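You operate a simulated robot arm through the tools that you are given. There is no shell and no other tool. Be economical: measure what you need, move in short steps, check, and stop when the job is done.

You run a simulated robot arm. Do the job below in one go: nothing can be reset, and whatever is moved stays where it is left.

TASK
Take the zinc tray and leave it on the bottom shelf of the red bench. Fetch the yellow card with a tab and set it on the red bay. Fetch the yellow fuse and stand it on the silver narrow aluminium blank. Set the red angle stop to 30 degrees. Fetch the white pad from the top of the purple bench and set it on the back of the black bench. Take the aluminium tray and leave it on top of the medium brown card. Take the orange block and leave it on the back of the brown bench. Do these in any order. Set down upright: yellow fuse. The red angle stop goes to its stop.
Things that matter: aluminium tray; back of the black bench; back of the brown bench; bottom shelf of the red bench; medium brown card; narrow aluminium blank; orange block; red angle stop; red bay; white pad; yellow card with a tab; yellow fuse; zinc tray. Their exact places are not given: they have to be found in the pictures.

Only the result counts: the job must be done as asked and must still hold three seconds after the hand-in. Knocking over, shifting, dropping, spilling or breaking anything else fails it.

THE ROBOT
A 7-joint arm with a vacuum gripper on a trunk, on a base that drives. Base frame: it is fixed to the floor where the robot stands at the start and does not move with it; the origin is under the middle of the robot, x ahead of it, y to its left, z up. Lengths are in mm, angles in rad, forces in N, time in s.
Its first joint turns from -2.601 to 2.601 rad. Places, roughly: aluminium tray (21x15x4 cm) [-3800, -12300, 300]; back of the black bench (74x22 cm) [860, -8840, 840]; back of the brown bench (110x22 cm) [-5000, -12660, 900]; bottom shelf of the red bench [500, -1000, 300]; medium brown card (36x25x4 cm) [-1300, -9700, 900]; narrow aluminium blank [750, -11250, 750]; orange block (7x5x4 cm) [-5900, -12400, 900]; red angle stop [500, -10900, 1000]; red bay (17x26 cm) [480, -4840, 840]; white pad (7x7x3 cm) [-1300, -10000, 900]; yellow card with a tab [250, -3750, 750]; yellow fuse (3x3x8 cm) [600, -11500, 900]; zinc tray (21x15x4 cm) [500, 200, 900]. Payload 1.06 kg.
Tool frame: the origin (TCP) lies in the middle of the cups' lips, and z points out of the cups. The gripper has 1 cup of 24 mm across, covering 24 by 24 mm (tool x, y); the bellows give 8 mm. With the vacuum on, a cup seals on a smooth face that it is pressed against (1 to 4 N); it does not hold porous or soft things. The pull reaches 23 N.
Orientation is told as [roll, pitch, yaw] about the base's x, y, z axes, in that order, counted from this pose: with the cups facing straight down, the tool's x points along the base's -x, its y along +y and its z along -z.

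THE INTERFACE
- The arm moves only by the tool play_rows. Its argument "targets" is a list of rows, each a list of 7 numbers: the shift along the tool's x, y, z in mm, then the turn, a rotation vector about the tool's x, y, z in rad, then the vacuum: 1 switches it on, 0 off. In form: [[tx, ty, tz, wx, wy, wz, vac], ...]. A call has 1 to 12 rows; each row shifts and turns the commanded pose from where the row before left it, along the tool's axes as they then stand. A row lasts 0.2 s, in which the tool goes at most 50 mm and 0.15 rad; a call with a longer step from one row to the next is refused whole, and so is a gripper value outside its range. Where a pose cannot be reached the arm comes as near as it can. A force on the tool above 40 N (or 10 N above the force at the start of the call, whichever is more), or a blocked arm, ends the call early, and 0.2 s more pass. The pull builds up within a second once a cup has sealed. Time passes only in rows, and 0.2 s behind the last, so rows that do not move give it time. The reply holds the time, the measured pose of the TCP, the force on the tool along the base axes and the pull of the vacuum, in the units named above and with some noise, with the torque about the TCP (base axes, N m) and any sound that the robot's microphone picked up.
- Cameras (640 x 400 px; columns grow to the right, rows downward): "scene" is now at [27.1, 126.2, 1591.6]; the picture's right is [-0.49, -0.87, 0.00], its down [-0.57, 0.33, -0.75] and it looks along [0.65, -0.37, -0.66] (base axes); focal length 291 px, centre (320, 200). "wrist" rides on the gripper at [78, 19, -96] in the tool frame; the picture's right is [-0.24, 0.97, 0.00], its down [-0.71, -0.17, -0.69] and it looks along [-0.67, -0.16, 0.73] (tool axes); focal length 243 px, centre (320, 200).
- get_image(camera): a new picture of that camera. No time passes.
- lift_body(by): slides the trunk up (or, below 0, down) by that many mm; the arm and the scene camera ride with it, the base frame stays. It gives what a move gives, with no picture.
- base_move(legs): drives the robot by 1 to 6 legs, each [ahead, turn to the left] in mm and rad, along the robot's own axes; the way and the turn of a leg run together, so that a leg with both is an arc; at most 1500 mm and 3.142 rad a leg. The arm and the cameras ride along, it lands a little off, and it stops where it bumps. It gives what a move gives.
- head_to(pan, tilt): turns the head with the scene camera to pan (to the left, within 2.705 rad either way) and tilt (down, from -0.506 to 1.204), counted from straight ahead of the robot. It gives what a move gives.
- pixel_to_xyz(camera, pixels): there is no depth. For up to 12 entries [column, row, z] of the newest picture of that camera ("zoom" is the newest enlarged one), the place [x, y] in the base frame at which the ray of that pixel passes the height z, good to about 2 mm. No time passes.
- close_up(camera, box): a new picture of the part [left, top, right, bottom] of that camera's present view, enlarged. No time passes.
- job_done(): hands the job in; it is judged then, once.

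Keep the steps short. Do not move on a guess: measure, check each grasp and each placing, and mend mistakes. In all there are 131 turns and 136 pictures (those below and enlarged ones count). Leave the vacuum off and the arm clear of the work at the hand-in unless told otherwise, and finish with a single line.

The tools are called by a JSON object that holds its "fn" and its "kwargs". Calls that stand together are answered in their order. play_rows: Moves the arm, as the interface text tells. Its arguments: {"type":"object","properties":{"targets":{"type":"array","items":{"type":"array","items":{"type":"number"}}}},"required":["targets"]} The other tools are called the same way: lift_body (by) slides the trunk up or down; base_move (legs) drives the base; head_to (pan, tilt) turns the head that bears the scene camera; get_image (camera) takes a picture; pixel_to_xyz (camera, pixels) gives the place at which the rays of pixels pass given heights; close_up (camera, box) takes an enlarged picture of a part of a camera's view; job_done () hands the job in.

At the start:

```text
clock: 0.0
tool_pos: [679.3, -386.0, 1181.4]
tool_rot: [-0.001, -0.001, -0.001]
force: [-0.1, 0.1, 0.1]
torque: [-0.01, 0.01, 0.03]
pull: 0.0
trunk travel left (down, up): [-650.0, 60.0]
robot x, y, heading: [4.1, -3.0, -0.002]
head pan, tilt: [-0.517, 0.719]
```

scene: 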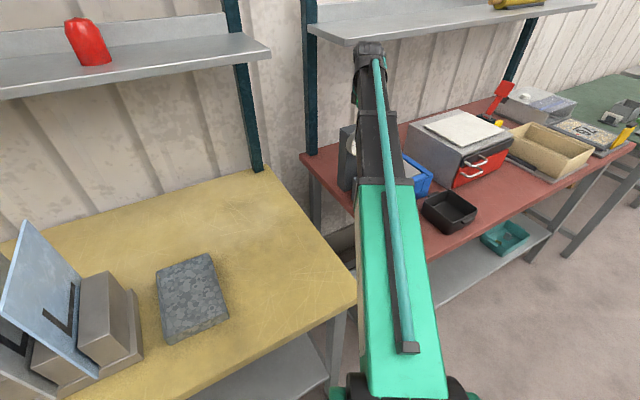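
wrist: 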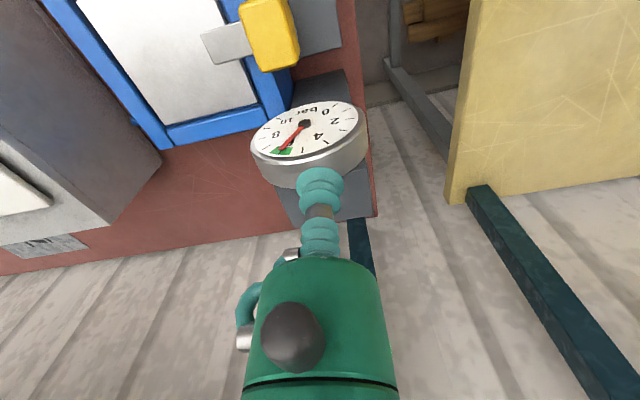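

I see the grey mottled tray at about (190,295) on the yellow bench. I'll look closer at it and at the red bench's lower shelf.

{"fn": "close_up", "kwargs": {"camera": "scene", "box": [120, 220, 280, 370]}}

{"fn": "close_up", "kwargs": {"camera": "scene", "box": [400, 130, 640, 300]}}

{"fn": "pixel_to_xyz", "kwargs": {"camera": "scene", "pixels": [[155, 272, 900], [211, 254, 900], [228, 308, 900], [168, 330, 900], [190, 290, 900], [440, 270, 300], [548, 235, 300], [500, 238, 300]]}}

```text
2.67 times, centred on (200, 295) of scene
```

zoom: 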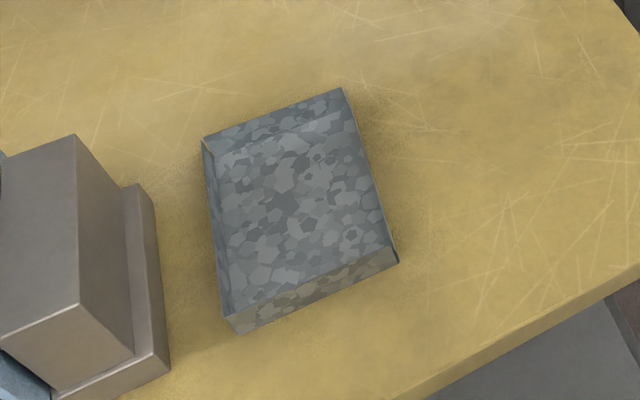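

```text
2.35 times, centred on (520, 215) of scene
```

zoom: 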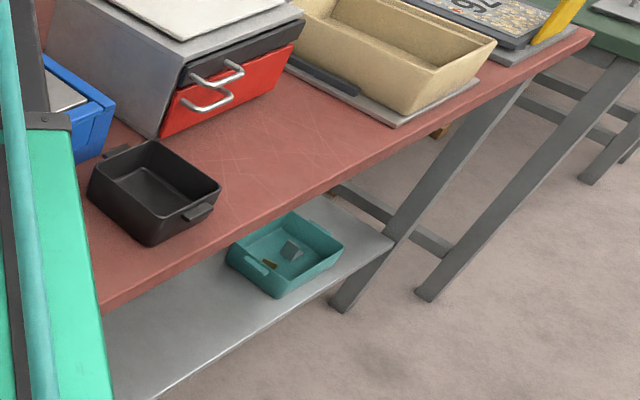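

```text
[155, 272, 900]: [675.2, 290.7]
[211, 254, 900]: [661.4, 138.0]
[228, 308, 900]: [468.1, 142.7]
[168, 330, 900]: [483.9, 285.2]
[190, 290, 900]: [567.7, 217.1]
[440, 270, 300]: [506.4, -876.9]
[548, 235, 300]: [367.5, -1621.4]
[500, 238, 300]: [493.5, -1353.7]
```

The tray is open on top; its floor must be sucked. I move the arm over it, staying high (z≈1180), to measure with the wrist camera.

{"fn": "play_rows", "kwargs": {"targets": [[9, 48, 0, 0, 0, 0, 0], [9, 48, 0, 0, 0, 0, 0], [9, 48, 0, 0, 0, 0, 0], [9, 48, 0, 0, 0, 0, 0], [9, 48, 0, 0, 0, 0, 0], [9, 48, 0, 0, 0, 0, 0], [9, 48, 0, 0, 0, 0, 0], [9, 48, 0, 0, 0, 0, 0], [9, 48, 0, 0, 0, 0, 0], [9, 48, 0, 0, 0, 0, 0], [9, 48, 0, 0, 0, 0, 0], [9, 48, 0, 0, 0, 0, 0]]}}

{"fn": "get_image", "kwargs": {"camera": "wrist"}}

{"fn": "get_image", "kwargs": {"camera": "scene"}}

```text
clock: 2.6
tool_pos: [572.5, 190.5, 1181.8]
tool_rot: [-0.001, 0.0, -0.001]
force: [0.2, 0.2, -0.2]
torque: [-0.01, 0.01, 0.01]
pull: 0.0
trunk travel left (down, up): [-650.0, 60.0]
robot x, y, heading: [1.1, -2.7, 0.005]
head pan, tilt: [-0.517, 0.719]
```

```text
131 pictures are left
```

wrist: 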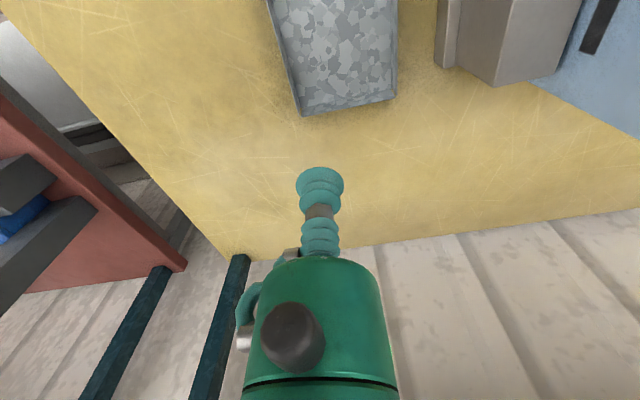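

```text
130 pictures are left
```

scene: 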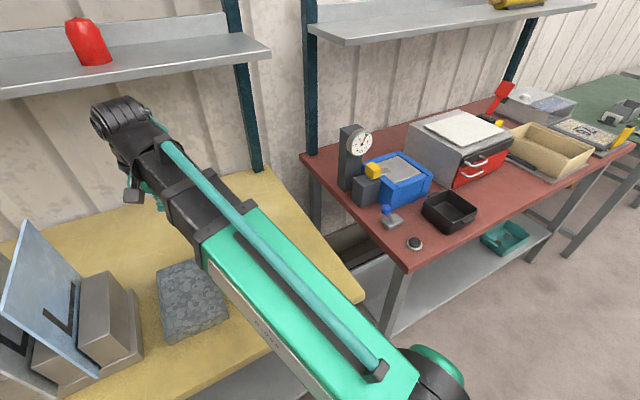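

{"fn": "pixel_to_xyz", "kwargs": {"camera": "wrist", "pixels": [[302, 115, 800], [302, 115, 850], [302, 115, 900], [396, 98, 800], [396, 98, 850], [396, 98, 900], [268, 0, 850], [399, 0, 850]]}}

{"fn": "pixel_to_xyz", "kwargs": {"camera": "scene", "pixels": [[211, 260, 800], [211, 260, 850], [211, 260, 900], [157, 275, 800], [157, 275, 850], [157, 275, 900], [227, 319, 850], [168, 345, 850]]}}

{"fn": "close_up", "kwargs": {"camera": "wrist", "box": [220, 0, 440, 140]}}

```text
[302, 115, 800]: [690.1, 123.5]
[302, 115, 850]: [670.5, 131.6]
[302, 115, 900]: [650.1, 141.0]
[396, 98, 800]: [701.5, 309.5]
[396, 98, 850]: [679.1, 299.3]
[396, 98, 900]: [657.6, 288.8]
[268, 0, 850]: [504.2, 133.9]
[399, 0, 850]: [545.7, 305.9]
```

```text
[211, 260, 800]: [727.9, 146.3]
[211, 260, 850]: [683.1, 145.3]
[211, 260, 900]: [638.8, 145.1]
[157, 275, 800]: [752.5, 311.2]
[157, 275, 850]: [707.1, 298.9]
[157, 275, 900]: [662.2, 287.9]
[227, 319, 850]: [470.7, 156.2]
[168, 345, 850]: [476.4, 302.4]
```

```text
2.86 times, centred on (330, 70) of wrist
```

zoom: 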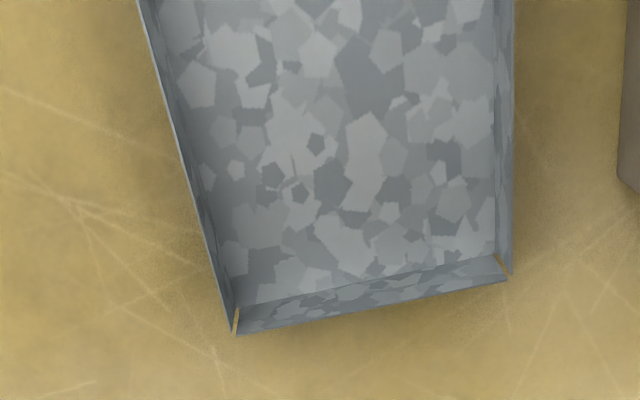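

Rim z ≈ 890, centre about (570,215). I'll also measure the red bench edges and shelf edges, and approach the tray meanwhile.

{"fn": "pixel_to_xyz", "kwargs": {"camera": "scene", "pixels": [[407, 268, 850], [634, 145, 850], [305, 155, 850], [388, 336, 300], [552, 236, 300], [485, 238, 300], [510, 255, 300], [525, 232, 300]]}}

{"fn": "play_rows", "kwargs": {"targets": [[2, 25, 40, 0, 0, 0, 0], [0, 0, 50, 0, 0, 0, 0], [0, 0, 50, 0, 0, 0, 0], [0, 0, 50, 0, 0, 0, 0], [0, 0, 50, 0, 0, 0, 0], [0, 0, 40, 0, 0, 0, 0]]}}

{"fn": "get_image", "kwargs": {"camera": "wrist"}}

{"fn": "close_up", "kwargs": {"camera": "scene", "box": [300, 100, 640, 320]}}

```text
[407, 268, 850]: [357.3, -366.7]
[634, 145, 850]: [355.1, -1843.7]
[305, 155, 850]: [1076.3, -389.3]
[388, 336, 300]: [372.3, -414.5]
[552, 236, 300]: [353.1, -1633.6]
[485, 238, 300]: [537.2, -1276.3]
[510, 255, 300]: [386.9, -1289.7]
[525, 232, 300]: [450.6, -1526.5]
```

```text
clock: 4.0
tool_pos: [571.2, 215.0, 900.8]
tool_rot: [-0.001, -0.001, 0.001]
force: [0.0, 0.1, 2.1]
torque: [0.01, 0.07, 0.0]
pull: 0.0
trunk travel left (down, up): [-650.0, 60.0]
robot x, y, heading: [-1.1, -0.7, 0.004]
head pan, tilt: [-0.517, 0.719]
```

```text
128 pictures are left
```

wrist: 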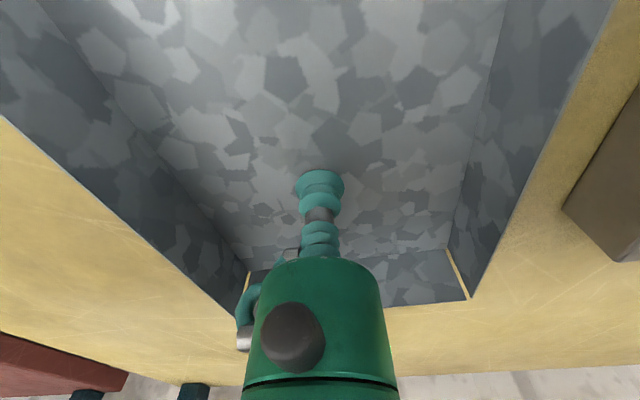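

```text
1.82 times, centred on (470, 210) of scene
```

zoom: 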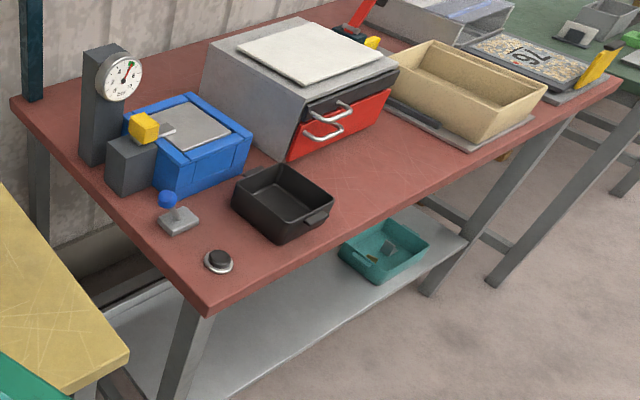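

The force reads 2.1 N: the cup already touches the tray floor at z≈901. Switching the vacuum on, pressing slightly.

{"fn": "play_rows", "kwargs": {"targets": [[0, 0, 1, 0, 0, 0, 1], [0, 0, 0, 0, 0, 0, 1], [0, 0, 0, 0, 0, 0, 1], [0, 0, 0, 0, 0, 0, 1], [0, 0, 0, 0, 0, 0, 1]]}}

```text
clock: 5.2
tool_pos: [571.6, 214.5, 899.7]
tool_rot: [0.0, 0.001, -0.002]
force: [1.2, -0.6, 0.5]
torque: [0.02, -0.01, 0.02]
pull: 22.5
trunk travel left (down, up): [-650.0, 60.0]
robot x, y, heading: [2.9, 0.2, -0.001]
head pan, tilt: [-0.517, 0.719]
```

Sealed (pull 22.5). Lifting the tray and checking.

{"fn": "play_rows", "kwargs": {"targets": [[0, 0, -20, 0, 0, 0, 1], [0, 0, -40, 0, 0, 0, 1], [0, 0, -40, 0, 0, 0, 1], [0, 0, -40, 0, 0, 0, 1], [0, 0, -40, 0, 0, 0, 1], [0, 0, -40, 0, 0, 0, 1]]}}

{"fn": "get_image", "kwargs": {"camera": "scene"}}

```text
clock: 6.6
tool_pos: [570.1, 213.7, 1120.3]
tool_rot: [-0.002, 0.0, 0.0]
force: [0.0, 0.9, -3.2]
torque: [0.03, -0.08, 0.0]
pull: 22.7
trunk travel left (down, up): [-650.0, 60.0]
robot x, y, heading: [2.6, -4.5, 0.001]
head pan, tilt: [-0.517, 0.719]
```

```text
126 pictures are left
```

scene: 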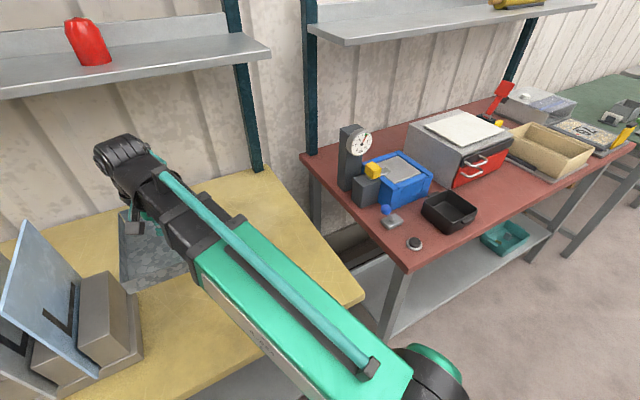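

Tray held, about 3 N. Backing up 600 mm from the benches, then looking to the right (−y) way.

{"fn": "base_move", "kwargs": {"legs": [[-600, 0]]}}

{"fn": "head_to", "kwargs": {"pan": -1.3, "tilt": 0.5}}

{"fn": "get_image", "kwargs": {"camera": "scene"}}

```text
clock: 10.0
tool_pos: [-33.6, 213.6, 1120.8]
tool_rot: [0.002, 0.001, -0.001]
force: [0.0, 0.5, -3.6]
torque: [-0.01, -0.12, 0.0]
pull: 23.2
trunk travel left (down, up): [-650.0, 60.0]
robot x, y, heading: [-602.0, -0.8, -0.003]
head pan, tilt: [-0.517, 0.719]
```

```text
clock: 11.1
tool_pos: [-33.1, 213.9, 1119.8]
tool_rot: [0.001, 0.0, 0.001]
force: [0.7, 0.3, -3.1]
torque: [0.02, -0.11, -0.01]
pull: 23.0
trunk travel left (down, up): [-650.0, 60.0]
robot x, y, heading: [-604.0, 3.3, 0.002]
head pan, tilt: [-1.3, 0.499]
```

```text
125 pictures are left
```

scene: 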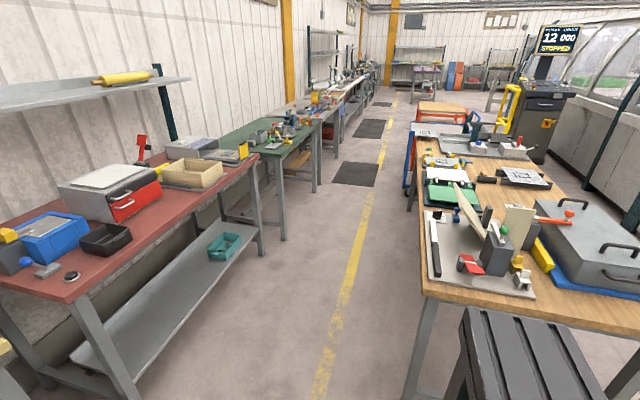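

{"fn": "pixel_to_xyz", "kwargs": {"camera": "scene", "pixels": [[425, 290, 850], [410, 150, 850], [440, 395, 400], [320, 390, 0], [385, 140, 0], [465, 310, 500], [283, 240, 0], [405, 187, 0], [265, 254, 0], [320, 188, 0]]}}

```text
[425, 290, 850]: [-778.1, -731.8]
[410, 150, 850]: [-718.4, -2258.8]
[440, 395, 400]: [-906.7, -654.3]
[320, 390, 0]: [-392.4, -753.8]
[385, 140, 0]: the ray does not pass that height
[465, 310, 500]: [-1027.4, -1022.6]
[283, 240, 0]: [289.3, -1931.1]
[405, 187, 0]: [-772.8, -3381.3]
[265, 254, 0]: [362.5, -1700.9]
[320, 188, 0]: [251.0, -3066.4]
```

The aisle runs between x≈−750 (wooden island) and x≈350 (red bench). I centre the arm in front of the robot and turn the tray so its long side will lie along the bench.

{"fn": "play_rows", "kwargs": {"targets": [[5, -42, 0, 0, 0, 0, 1], [5, -43, 0, 0, 0, 0, 1], [5, -43, 0, 0, 0, 0, 1], [5, -43, 0, 0, 0, 0, 1], [5, -43, 0, 0, 0, 0, 1], [0, 0, 0, 0, 0, 0.147, 1], [0, 0, 0, 0, 0, 0.147, 1], [0, 0, 0, 0, 0, 0.147, 1], [0, 0, 0, 0, 0, 0.147, 1], [0, 0, 0, 0, 0, 0.147, 1]]}}

{"fn": "play_rows", "kwargs": {"targets": [[0, 0, 0, 0, 0, 0.147, 1], [0, 0, 0, 0, 0, 0.147, 1], [0, 0, 0, 0, 0, 0.147, 1], [0, 0, 0, 0, 0, 0.147, 1], [0, 0, 0, 0, 0, 0.147, 1]]}}

{"fn": "base_move", "kwargs": {"legs": [[0, -1.229], [902, 0], [0, 1.229]]}}

{"fn": "head_to", "kwargs": {"pan": 0, "tilt": 0.8}}

{"fn": "get_image", "kwargs": {"camera": "scene"}}

```text
clock: 13.3
tool_pos: [-58.3, 0.0, 1119.6]
tool_rot: [-0.001, 0.002, -0.737]
force: [0.0, -0.8, -4.2]
torque: [-0.08, -0.06, 0.0]
pull: 23.2
trunk travel left (down, up): [-650.0, 60.0]
robot x, y, heading: [-603.2, -1.9, -0.004]
head pan, tilt: [-1.3, 0.499]
```

```text
clock: 14.5
tool_pos: [-57.9, -0.9, 1120.3]
tool_rot: [0.0, -0.001, -1.472]
force: [0.7, 0.2, -4.0]
torque: [-0.12, -0.04, 0.02]
pull: 22.6
trunk travel left (down, up): [-650.0, 60.0]
robot x, y, heading: [-604.2, 0.7, -0.002]
head pan, tilt: [-1.3, 0.499]
```

```text
clock: 25.3
tool_pos: [259.2, -830.1, 1119.3]
tool_rot: [0.001, -0.001, -1.45]
force: [0.4, -0.5, -2.4]
torque: [-0.08, 0.01, 0.02]
pull: 22.3
trunk travel left (down, up): [-650.0, 60.0]
robot x, y, heading: [-284.3, -842.1, 0.021]
head pan, tilt: [-1.3, 0.499]
```

```text
clock: 26.8
tool_pos: [258.6, -830.1, 1120.5]
tool_rot: [0.0, 0.0, -1.452]
force: [-0.5, -0.7, -3.3]
torque: [-0.1, 0.02, -0.03]
pull: 23.2
trunk travel left (down, up): [-650.0, 60.0]
robot x, y, heading: [-290.6, -837.7, 0.018]
head pan, tilt: [0.0, 0.799]
```

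```text
124 pictures are left
```

scene: 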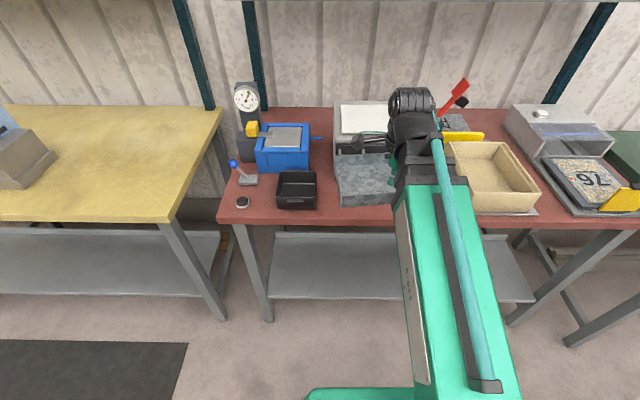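

Tray is at x≈260. I back 80 mm for clearance from the bench edge, lower the trunk fully, then look.

{"fn": "base_move", "kwargs": {"legs": [[-80, -0.018]]}}

{"fn": "lift_body", "kwargs": {"by": -640}}

{"fn": "get_image", "kwargs": {"camera": "wrist"}}

{"fn": "head_to", "kwargs": {"pan": 0.35, "tilt": 0.6}}

{"fn": "get_image", "kwargs": {"camera": "scene"}}

```text
clock: 27.9
tool_pos: [177.5, -840.7, 1120.8]
tool_rot: [0.001, 0.001, -1.469]
force: [-0.5, 0.4, -2.6]
torque: [-0.1, -0.01, 0.0]
pull: 23.1
trunk travel left (down, up): [-650.0, 60.0]
robot x, y, heading: [-370.7, -838.4, -0.0]
head pan, tilt: [0.0, 0.799]
```

```text
refused: -640 is not a number from -400 to 400
```

```text
123 pictures are left
```

wrist: 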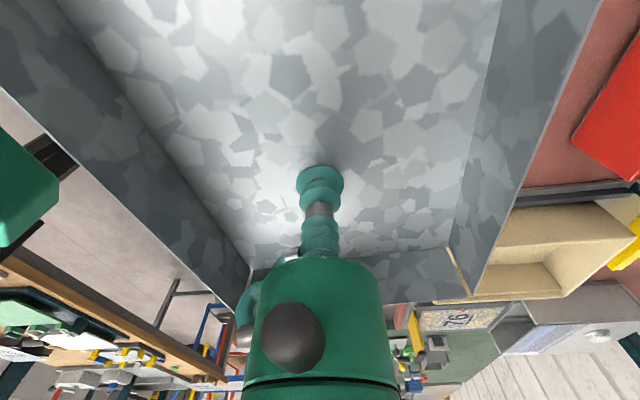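

```text
clock: 28.7
tool_pos: [177.4, -841.8, 1119.8]
tool_rot: [0.001, 0.0, -1.469]
force: [0.1, -1.0, -3.1]
torque: [-0.1, -0.03, 0.02]
pull: 23.0
trunk travel left (down, up): [-650.0, 60.0]
robot x, y, heading: [-371.4, -841.7, -0.0]
head pan, tilt: [0.351, 0.6]
```

```text
122 pictures are left
```

scene: 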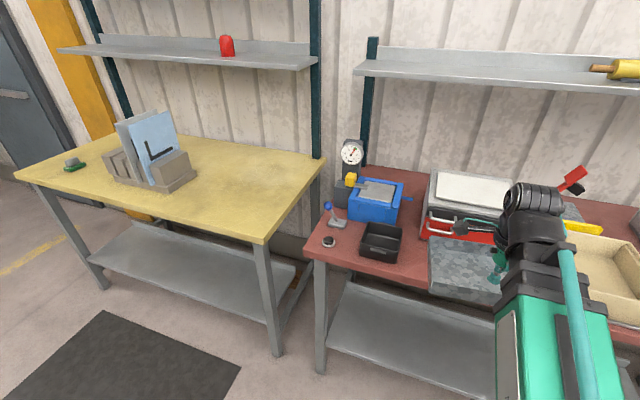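

{"fn": "lift_body", "kwargs": {"by": -400}}

{"fn": "lift_body", "kwargs": {"by": -240}}

{"fn": "get_image", "kwargs": {"camera": "scene"}}

{"fn": "get_image", "kwargs": {"camera": "wrist"}}

```text
clock: 32.5
tool_pos: [177.6, -841.5, 720.7]
tool_rot: [-0.001, -0.001, -1.468]
force: [-0.6, 0.3, -2.8]
torque: [-0.12, 0.01, 0.02]
pull: 22.7
trunk travel left (down, up): [-250.0, 460.0]
robot x, y, heading: [-367.8, -842.2, -0.004]
head pan, tilt: [0.351, 0.6]
```

```text
clock: 35.0
tool_pos: [177.6, -840.8, 479.5]
tool_rot: [0.0, 0.001, -1.469]
force: [0.0, -0.5, -2.7]
torque: [-0.09, 0.01, 0.01]
pull: 22.6
trunk travel left (down, up): [-10.0, 700.0]
robot x, y, heading: [-369.0, -846.6, 0.003]
head pan, tilt: [0.351, 0.6]
```

```text
121 pictures are left
```

scene: 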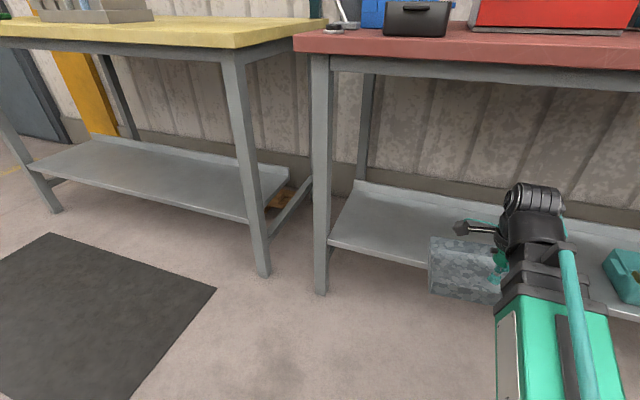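

```text
120 pictures are left
```

wrist: 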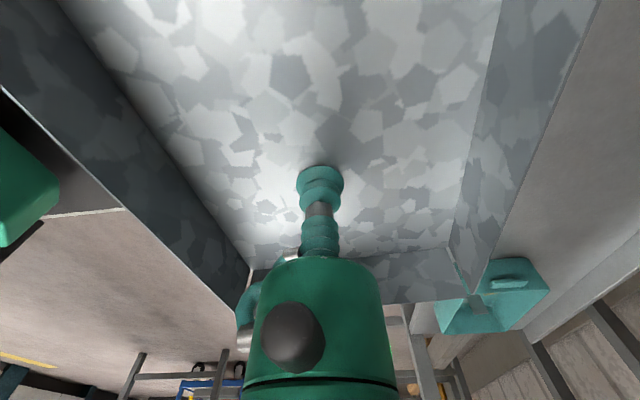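

{"fn": "pixel_to_xyz", "kwargs": {"camera": "scene", "pixels": [[328, 240, 300], [328, 246, 300], [355, 183, 300], [420, 262, 300], [420, 262, 250], [610, 280, 300], [320, 292, 0], [295, 42, 850], [610, 268, 300]]}}

{"fn": "close_up", "kwargs": {"camera": "scene", "box": [300, 160, 640, 340]}}

```text
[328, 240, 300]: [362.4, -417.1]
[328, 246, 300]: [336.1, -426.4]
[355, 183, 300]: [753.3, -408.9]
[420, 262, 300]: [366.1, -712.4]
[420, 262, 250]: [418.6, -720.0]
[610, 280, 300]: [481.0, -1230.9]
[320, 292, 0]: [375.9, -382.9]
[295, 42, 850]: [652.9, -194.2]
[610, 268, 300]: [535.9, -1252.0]
```

```text
1.88 times, centred on (470, 250) of scene
```

zoom: 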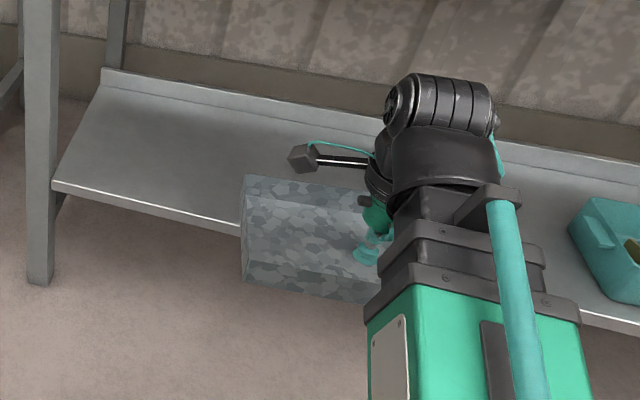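

The shelf is at z≈300, front edge x≈362, and the spot at y≈−840 is free. I lower to z≈350 and reach forward 200 mm under the table top.

{"fn": "play_rows", "kwargs": {"targets": [[0, 0, 43, 0, 0, 0, 1], [0, 0, 43, 0, 0, 0, 1], [0, 0, 42, 0, 0, 0, 1], [-4, 40, 0, 0, 0, 0, 1], [-4, 40, 0, 0, 0, 0, 1], [-4, 40, 0, 0, 0, 0, 1], [-4, 40, 0, 0, 0, 0, 1], [-4, 40, 0, 0, 0, 0, 1]]}}

{"fn": "get_image", "kwargs": {"camera": "scene"}}

```text
clock: 36.8
tool_pos: [380.2, -839.8, 352.6]
tool_rot: [0.001, 0.0, -1.469]
force: [-0.3, 0.5, -3.4]
torque: [-0.08, 0.02, 0.01]
pull: 22.6
trunk travel left (down, up): [-10.0, 700.0]
robot x, y, heading: [-368.1, -839.3, 0.003]
head pan, tilt: [0.351, 0.6]
```

```text
118 pictures are left
```

scene: 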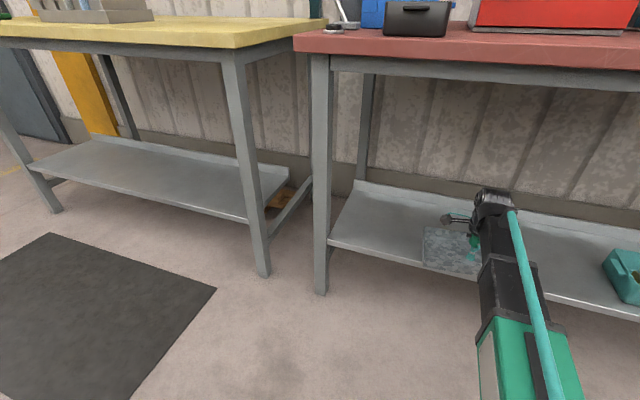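

Clear of the apron. 100 mm more forward, then down to near the shelf.

{"fn": "play_rows", "kwargs": {"targets": [[-4, 35, 0, 0, 0, 0, 1], [-4, 35, 0, 0, 0, 0, 1], [-4, 35, 0, 0, 0, 0, 1], [0, 0, 15, 0, 0, 0, 1], [0, 0, 15, 0, 0, 0, 1], [0, 0, 5, 0, 0, 0, 1]]}}

{"fn": "close_up", "kwargs": {"camera": "scene", "box": [320, 160, 640, 340]}}

```text
clock: 38.2
tool_pos: [484.3, -840.9, 317.4]
tool_rot: [0.0, -0.001, -1.467]
force: [0.2, 0.0, -4.1]
torque: [-0.05, 0.04, -0.03]
pull: 23.0
trunk travel left (down, up): [-10.0, 700.0]
robot x, y, heading: [-370.3, -838.9, -0.001]
head pan, tilt: [0.351, 0.6]
```

```text
2.00 times, centred on (480, 250) of scene
```

zoom: 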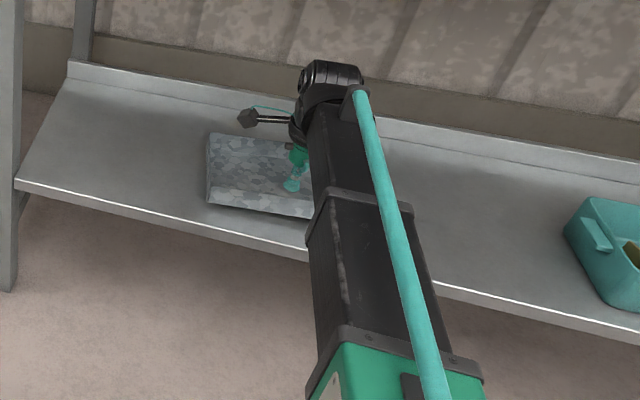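

Tray is inside the shelf, front edge a few cm behind the shelf edge. Lowering in small steps to contact.

{"fn": "play_rows", "kwargs": {"targets": [[0, 0, 5, 0, 0, 0, 1], [0, 0, 3, 0, 0, 0, 1], [0, 0, 2, 0, 0, 0, 1]]}}

```text
clock: 39.0
tool_pos: [483.7, -841.2, 306.7]
tool_rot: [0.001, 0.001, -1.467]
force: [-1.0, -0.6, -3.3]
torque: [-0.02, -0.02, 0.01]
pull: 23.1
trunk travel left (down, up): [-10.0, 700.0]
robot x, y, heading: [-369.8, -840.4, 0.001]
head pan, tilt: [0.351, 0.6]
```

{"fn": "play_rows", "kwargs": {"targets": [[0, 0, 2, 0, 0, 0, 1], [0, 0, 2, 0, 0, 0, 1]]}}

```text
clock: 39.6
tool_pos: [484.0, -841.8, 303.9]
tool_rot: [-0.001, 0.001, -1.468]
force: [-0.1, 0.1, 3.3]
torque: [0.13, 0.02, -0.04]
pull: 23.0
trunk travel left (down, up): [-10.0, 700.0]
robot x, y, heading: [-365.2, -838.0, 0.002]
head pan, tilt: [0.351, 0.6]
```

Contact (3.3 N). Release, wait, lift off gently.

{"fn": "play_rows", "kwargs": {"targets": [[0, 0, 0, 0, 0, 0, 0], [0, 0, 0, 0, 0, 0, 0], [0, 0, 0, 0, 0, 0, 0], [0, 0, -5, 0, 0, 0, 0], [0, 0, -15, 0, 0, 0, 0], [0, 0, -40, 0, 0, 0, 0], [0, 0, -20, 0, 0, 0, 0]]}}

{"fn": "close_up", "kwargs": {"camera": "scene", "box": [320, 160, 640, 340]}}

```text
clock: 41.2
tool_pos: [483.2, -841.3, 381.2]
tool_rot: [0.0, 0.001, -1.468]
force: [0.9, -0.5, 0.9]
torque: [-0.01, 0.03, -0.03]
pull: 0.0
trunk travel left (down, up): [-10.0, 700.0]
robot x, y, heading: [-369.4, -844.3, -0.005]
head pan, tilt: [0.351, 0.6]
```

```text
2.00 times, centred on (480, 250) of scene
```

zoom: 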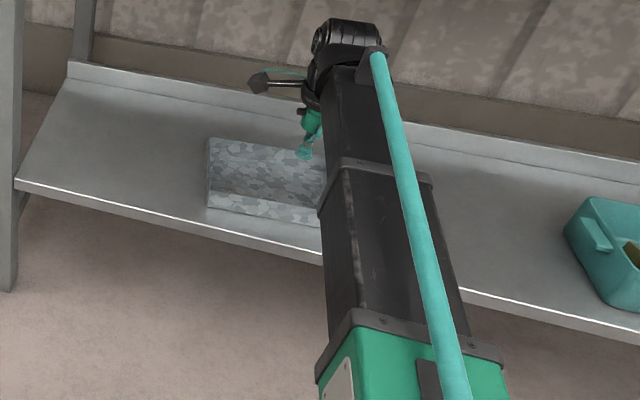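

Tray on shelf. Retract, raise the trunk, turn the tool back.

{"fn": "play_rows", "kwargs": {"targets": [[4, -43, 0, 0, 0, 0, 0], [4, -43, 0, 0, 0, 0, 0], [4, -43, 0, 0, 0, 0, 0], [4, -43, 0, 0, 0, 0, 0], [4, -43, 0, 0, 0, 0, 0], [4, -43, 0, 0, 0, 0, 0], [4, -43, 0, 0, 0, 0, 0]]}}

{"fn": "lift_body", "kwargs": {"by": 400}}

{"fn": "lift_body", "kwargs": {"by": 240}}

{"fn": "play_rows", "kwargs": {"targets": [[0, 0, -40, 0, 0, -0.147, 0], [0, 0, -40, 0, 0, -0.147, 0], [0, 0, -40, 0, 0, -0.147, 0], [0, 0, 0, 0, 0, -0.147, 0], [0, 0, 0, 0, 0, -0.147, 0], [0, 0, 0, 0, 0, -0.147, 0], [0, 0, 0, 0, 0, -0.147, 0], [0, 0, 0, 0, 0, -0.147, 0], [0, 0, 0, 0, 0, -0.147, 0], [0, 0, 0, 0, 0, -0.145, 0]]}}

{"fn": "head_to", "kwargs": {"pan": -1.3, "tilt": 0.4}}

{"fn": "get_image", "kwargs": {"camera": "scene"}}

```text
clock: 42.8
tool_pos: [182.9, -843.7, 382.6]
tool_rot: [0.0, 0.0, -1.467]
force: [-0.6, 0.5, 0.2]
torque: [0.0, 0.02, -0.02]
pull: 0.0
trunk travel left (down, up): [-10.0, 700.0]
robot x, y, heading: [-370.1, -843.2, 0.003]
head pan, tilt: [0.351, 0.6]
```

```text
clock: 46.6
tool_pos: [183.4, -844.0, 782.2]
tool_rot: [0.0, 0.0, -1.468]
force: [-0.4, 0.3, -0.4]
torque: [0.02, 0.01, -0.02]
pull: 0.0
trunk travel left (down, up): [-410.0, 300.0]
robot x, y, heading: [-363.8, -839.3, -0.003]
head pan, tilt: [0.351, 0.6]
```

```text
clock: 49.1
tool_pos: [182.7, -845.7, 1022.1]
tool_rot: [0.001, 0.0, -1.468]
force: [-0.3, -0.3, 0.2]
torque: [0.01, 0.03, 0.0]
pull: 0.0
trunk travel left (down, up): [-650.0, 60.0]
robot x, y, heading: [-364.5, -839.0, 0.002]
head pan, tilt: [0.351, 0.6]
```

```text
clock: 51.4
tool_pos: [183.1, -843.7, 1143.5]
tool_rot: [0.001, 0.001, 0.0]
force: [-0.3, -0.3, 0.0]
torque: [0.01, 0.0, -0.02]
pull: 0.1
trunk travel left (down, up): [-650.0, 60.0]
robot x, y, heading: [-372.6, -844.7, 0.0]
head pan, tilt: [0.351, 0.6]
```

```text
clock: 53.0
tool_pos: [182.2, -843.9, 1143.4]
tool_rot: [0.0, -0.001, 0.0]
force: [0.8, 0.2, -0.2]
torque: [-0.03, -0.01, 0.0]
pull: 0.0
trunk travel left (down, up): [-650.0, 60.0]
robot x, y, heading: [-370.8, -840.4, 0.002]
head pan, tilt: [-1.3, 0.4]
```

```text
115 pictures are left
```

scene: 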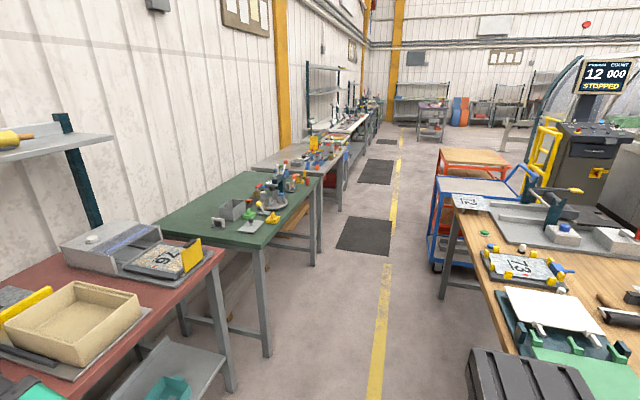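

Next: the yellow card around (250,−3750). I turn to face down the aisle (−y) and drive 2.5 m.

{"fn": "base_move", "kwargs": {"legs": [[0, -1.551], [1300, 0], [1200, 0]]}}

{"fn": "head_to", "kwargs": {"pan": 0.5, "tilt": 0.6}}

{"fn": "get_image", "kwargs": {"camera": "scene"}}

```text
clock: 69.1
tool_pos: [-318.2, -3899.0, 1142.6]
tool_rot: [0.0, 0.0, -1.555]
force: [0.1, 0.1, -1.1]
torque: [-0.03, 0.0, 0.03]
pull: 0.0
trunk travel left (down, up): [-650.0, 60.0]
robot x, y, heading: [-326.7, -3345.2, -1.553]
head pan, tilt: [-1.3, 0.4]
```

```text
clock: 70.9
tool_pos: [-318.3, -3898.1, 1141.9]
tool_rot: [-0.002, 0.0, -1.555]
force: [0.4, 0.1, -0.3]
torque: [0.01, -0.01, -0.03]
pull: 0.2
trunk travel left (down, up): [-650.0, 60.0]
robot x, y, heading: [-324.6, -3348.4, -1.553]
head pan, tilt: [0.499, 0.6]
```

```text
114 pictures are left
```

scene: 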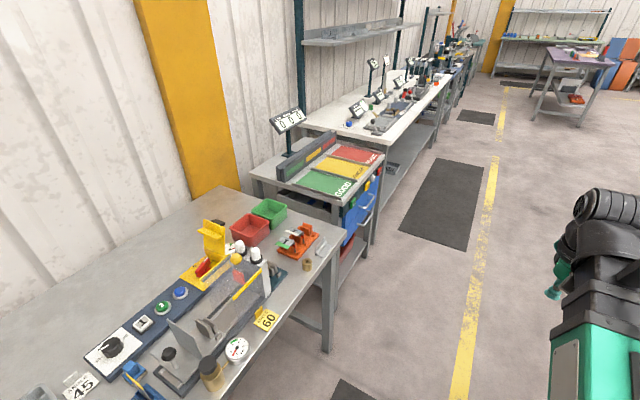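

{"fn": "close_up", "kwargs": {"camera": "scene", "box": [160, 210, 360, 400]}}

{"fn": "close_up", "kwargs": {"camera": "scene", "box": [240, 100, 410, 230]}}

{"fn": "pixel_to_xyz", "kwargs": {"camera": "scene", "pixels": [[268, 320, 850], [268, 320, 800], [336, 234, 850], [356, 153, 840], [380, 165, 840], [330, 170, 840]]}}

```text
2.11 times, centred on (260, 305) of scene
```

zoom: 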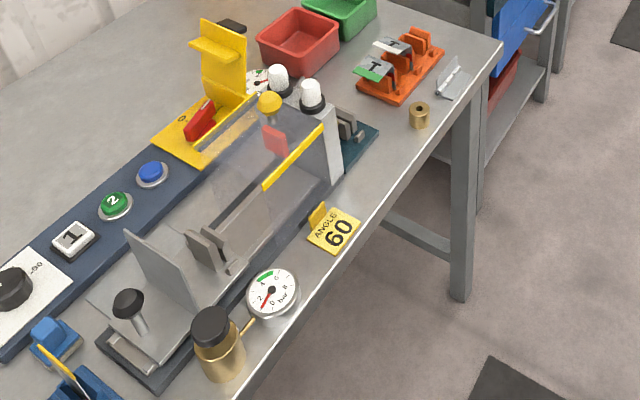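

```text
3.08 times, centred on (325, 165) of scene
```

zoom: 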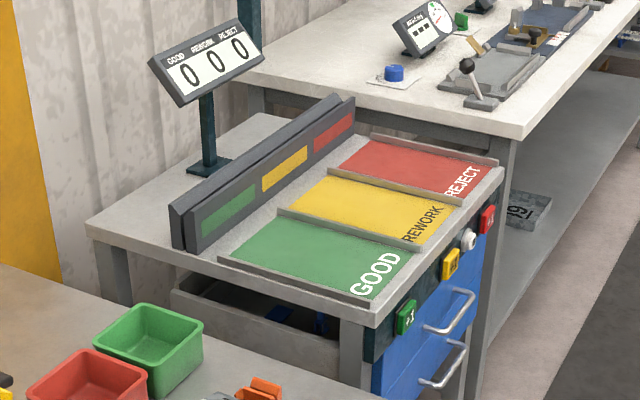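

```text
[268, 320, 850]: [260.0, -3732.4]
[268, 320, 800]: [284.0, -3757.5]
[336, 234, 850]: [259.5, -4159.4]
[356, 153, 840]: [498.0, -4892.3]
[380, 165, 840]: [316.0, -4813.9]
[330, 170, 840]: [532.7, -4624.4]
```

The card "ANGLE 60" with a small tab at (268,320) is the yellow card; the red "REJECT" zone is the red bay. I drive abreast of the card and turn to face the bench.

{"fn": "base_move", "kwargs": {"legs": [[395, 0], [0, 1.553]]}}

{"fn": "head_to", "kwargs": {"pan": 0.2, "tilt": 0.9}}

{"fn": "get_image", "kwargs": {"camera": "scene"}}

{"fn": "get_image", "kwargs": {"camera": "wrist"}}

```text
clock: 77.1
tool_pos: [232.9, -3746.1, 1143.4]
tool_rot: [-0.001, -0.001, -0.003]
force: [0.0, -0.1, 0.2]
torque: [-0.01, -0.01, 0.06]
pull: 0.0
trunk travel left (down, up): [-650.0, 60.0]
robot x, y, heading: [-319.3, -3742.7, -0.003]
head pan, tilt: [0.499, 0.6]
```

```text
clock: 77.9
tool_pos: [234.3, -3746.9, 1143.1]
tool_rot: [-0.001, 0.002, -0.002]
force: [0.1, 0.1, 0.1]
torque: [0.03, 0.01, -0.01]
pull: 0.0
trunk travel left (down, up): [-650.0, 60.0]
robot x, y, heading: [-318.1, -3742.3, -0.0]
head pan, tilt: [0.201, 0.901]
```

```text
111 pictures are left
```

scene: 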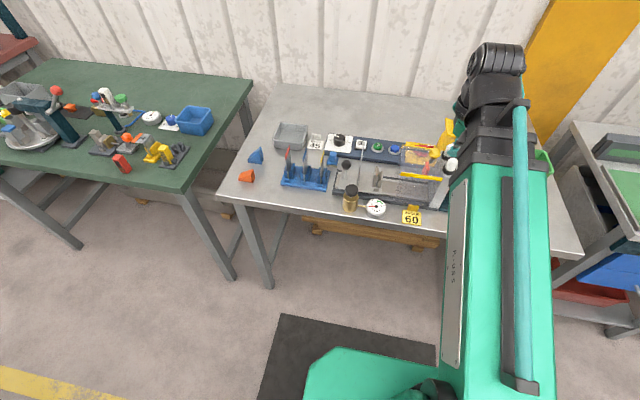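

```text
110 pictures are left
```

wrist: 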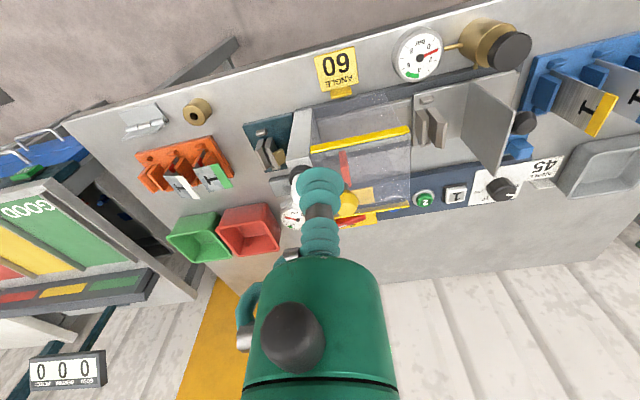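

{"fn": "close_up", "kwargs": {"camera": "wrist", "box": [280, 20, 400, 110]}}

{"fn": "pixel_to_xyz", "kwargs": {"camera": "wrist", "pixels": [[337, 68, 800], [337, 68, 825], [337, 68, 850], [337, 68, 875], [337, 68, 900]]}}

{"fn": "pixel_to_xyz", "kwargs": {"camera": "scene", "pixels": [[412, 217, 800], [412, 217, 825], [412, 217, 850], [412, 217, 875], [412, 217, 900]]}}

{"fn": "close_up", "kwargs": {"camera": "scene", "box": [360, 170, 460, 240]}}

```text
4.44 times, centred on (340, 65) of wrist
```

zoom: 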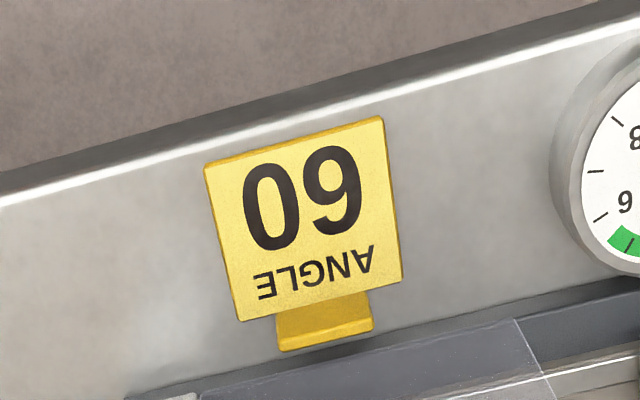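

```text
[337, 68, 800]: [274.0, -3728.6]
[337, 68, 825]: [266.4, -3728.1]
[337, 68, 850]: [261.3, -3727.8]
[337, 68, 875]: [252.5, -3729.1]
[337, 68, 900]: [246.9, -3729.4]
```

```text
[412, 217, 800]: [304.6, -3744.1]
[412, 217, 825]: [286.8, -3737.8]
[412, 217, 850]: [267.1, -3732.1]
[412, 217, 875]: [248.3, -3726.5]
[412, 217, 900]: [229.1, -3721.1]
```

```text
5.71 times, centred on (410, 205) of scene
```

zoom: 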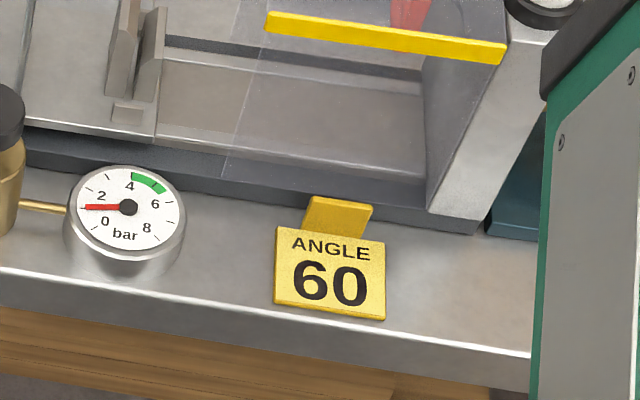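

Card top ≈ z 860, centre ≈ (257,−3729). I go to 20 mm above and look again.

{"fn": "play_rows", "kwargs": {"targets": [[-23, 18, 30, 0, 0, 0, 0], [0, 0, 45, 0, 0, 0, 0], [0, 0, 45, 0, 0, 0, 0], [0, 0, 45, 0, 0, 0, 0], [0, 0, 45, 0, 0, 0, 0], [0, 0, 45, 0, 0, 0, 0]]}}

{"fn": "get_image", "kwargs": {"camera": "wrist"}}

{"fn": "get_image", "kwargs": {"camera": "scene"}}

```text
clock: 79.3
tool_pos: [256.0, -3727.7, 886.3]
tool_rot: [0.0, -0.001, -0.004]
force: [0.2, 0.2, -0.3]
torque: [-0.01, -0.02, 0.04]
pull: 0.0
trunk travel left (down, up): [-650.0, 60.0]
robot x, y, heading: [-319.6, -3744.0, -0.001]
head pan, tilt: [0.201, 0.901]
```

```text
107 pictures are left
```

wrist: 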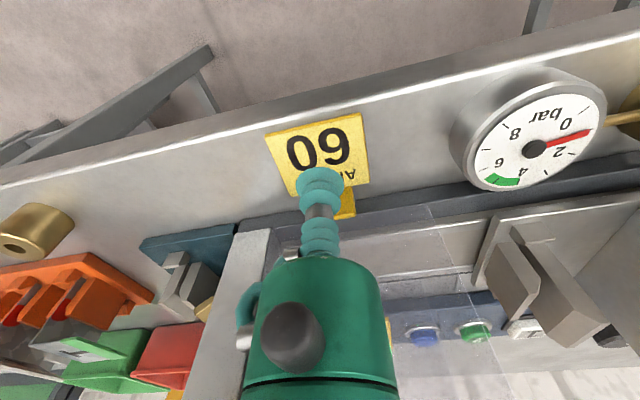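

```text
106 pictures are left
```

scene: 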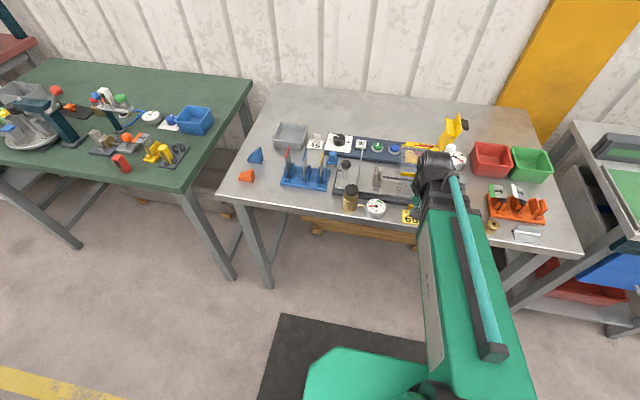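

{"fn": "pixel_to_xyz", "kwargs": {"camera": "wrist", "pixels": [[266, 135, 855], [360, 112, 855], [369, 180, 855], [290, 197, 855], [320, 158, 855]]}}

```text
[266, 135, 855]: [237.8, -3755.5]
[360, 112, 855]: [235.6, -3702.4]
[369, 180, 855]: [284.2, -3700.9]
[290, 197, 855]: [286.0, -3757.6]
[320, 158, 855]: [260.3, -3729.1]
```

Card centre (260.5,−3729). Lower to contact.

{"fn": "play_rows", "kwargs": {"targets": [[-4, -1, 15, 0, 0, 0, 1], [0, 0, 5, 0, 0, 0, 1], [0, 0, 3, 0, 0, 0, 1], [0, 0, 2, 0, 0, 0, 1], [0, 0, 0, 0, 0, 0, 1]]}}

```text
clock: 80.5
tool_pos: [260.3, -3729.7, 861.4]
tool_rot: [-0.001, -0.001, -0.005]
force: [-0.1, 0.6, 0.3]
torque: [-0.03, 0.0, -0.02]
pull: 0.0
trunk travel left (down, up): [-650.0, 60.0]
robot x, y, heading: [-314.0, -3740.4, -0.004]
head pan, tilt: [0.201, 0.901]
```

{"fn": "play_rows", "kwargs": {"targets": [[0, 0, 3, 0, 0, 0, 1], [0, 0, 3, 0, 0, 0, 1], [0, 0, 0, 0, 0, 0, 1]]}}

```text
clock: 81.3
tool_pos: [259.3, -3729.2, 855.5]
tool_rot: [0.0, -0.001, -0.002]
force: [-0.7, -0.4, -0.3]
torque: [-0.01, -0.02, 0.0]
pull: 22.9
trunk travel left (down, up): [-650.0, 60.0]
robot x, y, heading: [-316.5, -3743.1, -0.0]
head pan, tilt: [0.201, 0.901]
```

Sealed. Lift and drive to the red bay.

{"fn": "play_rows", "kwargs": {"targets": [[0, 0, -20, 0, 0, 0, 1], [0, 0, -45, 0, 0, 0, 1], [0, 0, -45, 0, 0, 0, 1], [0, 0, -45, 0, 0, 0, 1], [0, 0, -45, 0, 0, 0, 1], [0, 0, -45, 0, 0, 0, 1], [30, 0, -30, 0, 0, 0, 1]]}}

{"fn": "base_move", "kwargs": {"legs": [[0, -1.56], [1100, 0], [0, 1.56]]}}

{"fn": "head_to", "kwargs": {"pan": 0.25, "tilt": 0.75}}

{"fn": "get_image", "kwargs": {"camera": "scene"}}

{"fn": "get_image", "kwargs": {"camera": "wrist"}}

```text
clock: 82.0
tool_pos: [259.1, -3730.0, 906.9]
tool_rot: [0.0, 0.025, -0.005]
force: [5.1, -0.2, -26.9]
torque: [0.45, 1.5, 0.04]
pull: 23.0
trunk travel left (down, up): [-650.0, 60.0]
robot x, y, heading: [-316.4, -3742.7, -0.002]
head pan, tilt: [0.201, 0.901]
stopped in row 3: the force on the tool passed its limit at 143 N (the readings are from after the stop); the commanded pose is now the measured one
```

```text
clock: 82.7
tool_pos: [257.9, -3730.4, 907.7]
tool_rot: [0.002, 0.026, -0.001]
force: [3.5, 2.8, -16.7]
torque: [-0.5, 1.03, 0.04]
pull: 23.1
trunk travel left (down, up): [-650.0, 60.0]
robot x, y, heading: [-316.0, -3741.7, -0.001]
head pan, tilt: [0.201, 0.901]
stopped in leg 1: the force on the tool passed its limit at 46 N (the readings are from after the stop); the commanded pose is now the measured one
```

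```text
clock: 83.4
tool_pos: [258.1, -3730.4, 907.4]
tool_rot: [-0.001, 0.027, -0.003]
force: [4.7, 3.8, -21.9]
torque: [-0.71, 1.3, 0.07]
pull: 23.1
trunk travel left (down, up): [-650.0, 60.0]
robot x, y, heading: [-321.4, -3741.1, -0.008]
head pan, tilt: [0.25, 0.75]
```

```text
105 pictures are left
```

scene: 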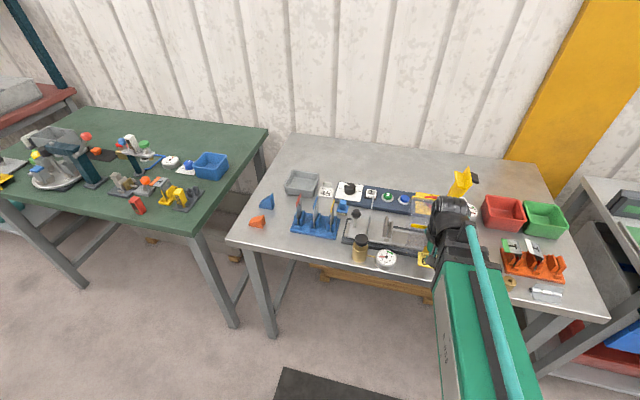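

```text
104 pictures are left
```

wrist: 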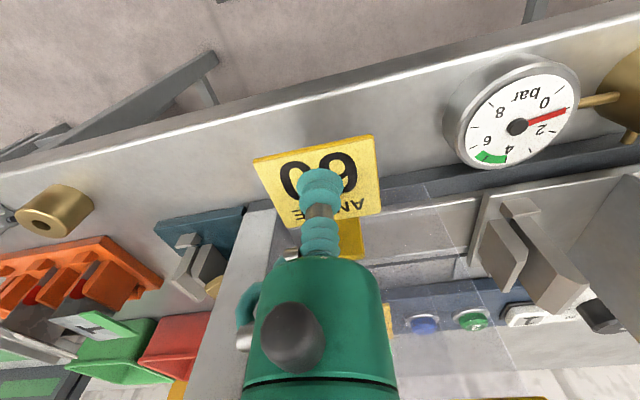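

The lift was blocked: the card's tab (toward +x) caught under the overhanging transparent guard at z≈907. I ease down 15 mm, check, then draw the card back toward me before lifting.

{"fn": "play_rows", "kwargs": {"targets": [[0, 0, 5, 0, 0, 0, 1], [0, 0, 8, 0, 0, 0, 1], [0, 0, 5, 0, -0.027, 0, 1]]}}

{"fn": "close_up", "kwargs": {"camera": "scene", "box": [350, 170, 510, 290]}}

{"fn": "get_image", "kwargs": {"camera": "wrist"}}

```text
clock: 84.2
tool_pos: [255.2, -3731.7, 890.3]
tool_rot: [0.002, -0.003, -0.005]
force: [0.6, -1.1, 0.0]
torque: [-0.02, -0.04, 0.0]
pull: 23.2
trunk travel left (down, up): [-650.0, 60.0]
robot x, y, heading: [-317.4, -3741.9, -0.002]
head pan, tilt: [0.25, 0.75]
```

```text
3.33 times, centred on (430, 230) of scene
```

zoom: 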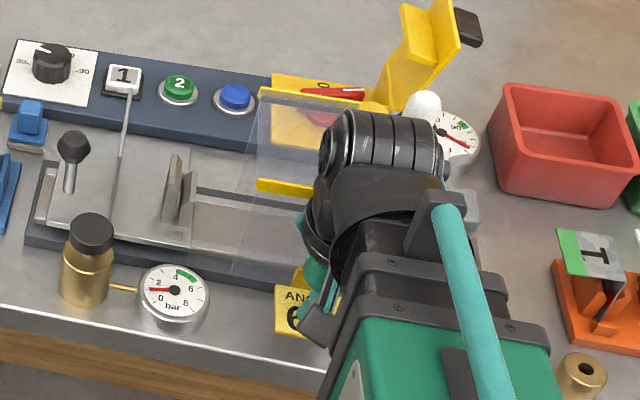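

```text
102 pictures are left
```

wrist: 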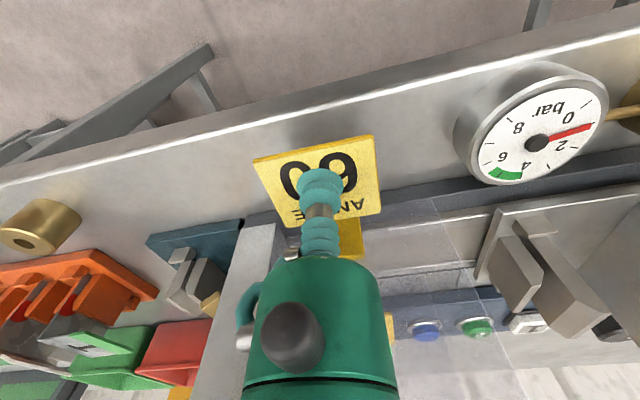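

Free again; nothing looks displaced. Pull back 70 mm, then up.

{"fn": "play_rows", "kwargs": {"targets": [[20, 0, 0, 0, 0, 0, 1], [25, 0, 0, 0, 0, 0, 1], [25, 0, 0, 0, 0, 0, 1], [0, 0, -30, 0, 0, 0, 1], [0, 0, -45, 0, 0, 0, 1], [0, 0, -45, 0, 0, 0, 1]]}}

{"fn": "get_image", "kwargs": {"camera": "scene"}}

{"fn": "get_image", "kwargs": {"camera": "wrist"}}

```text
clock: 85.6
tool_pos: [217.8, -3729.4, 1008.2]
tool_rot: [0.003, 0.0, -0.003]
force: [-0.2, 0.3, -1.2]
torque: [0.0, 0.02, 0.0]
pull: 22.9
out of reach, approached as far as the arm can: row 2, 3, 4
trunk travel left (down, up): [-650.0, 60.0]
robot x, y, heading: [-320.5, -3741.5, -0.004]
head pan, tilt: [0.25, 0.75]
```

```text
101 pictures are left
```

scene: 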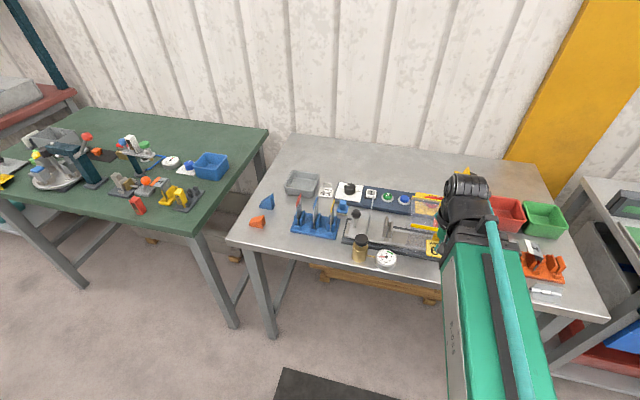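

```text
100 pictures are left
```

wrist: 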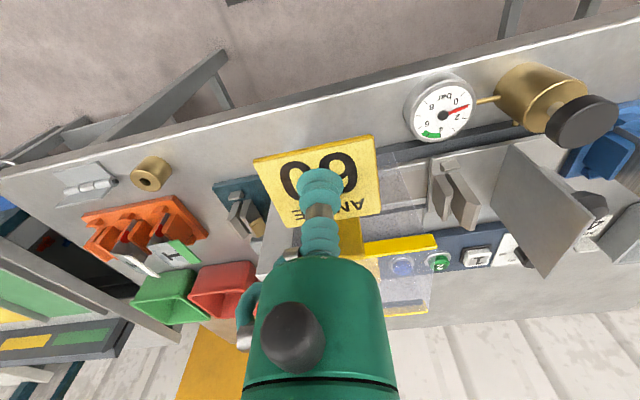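

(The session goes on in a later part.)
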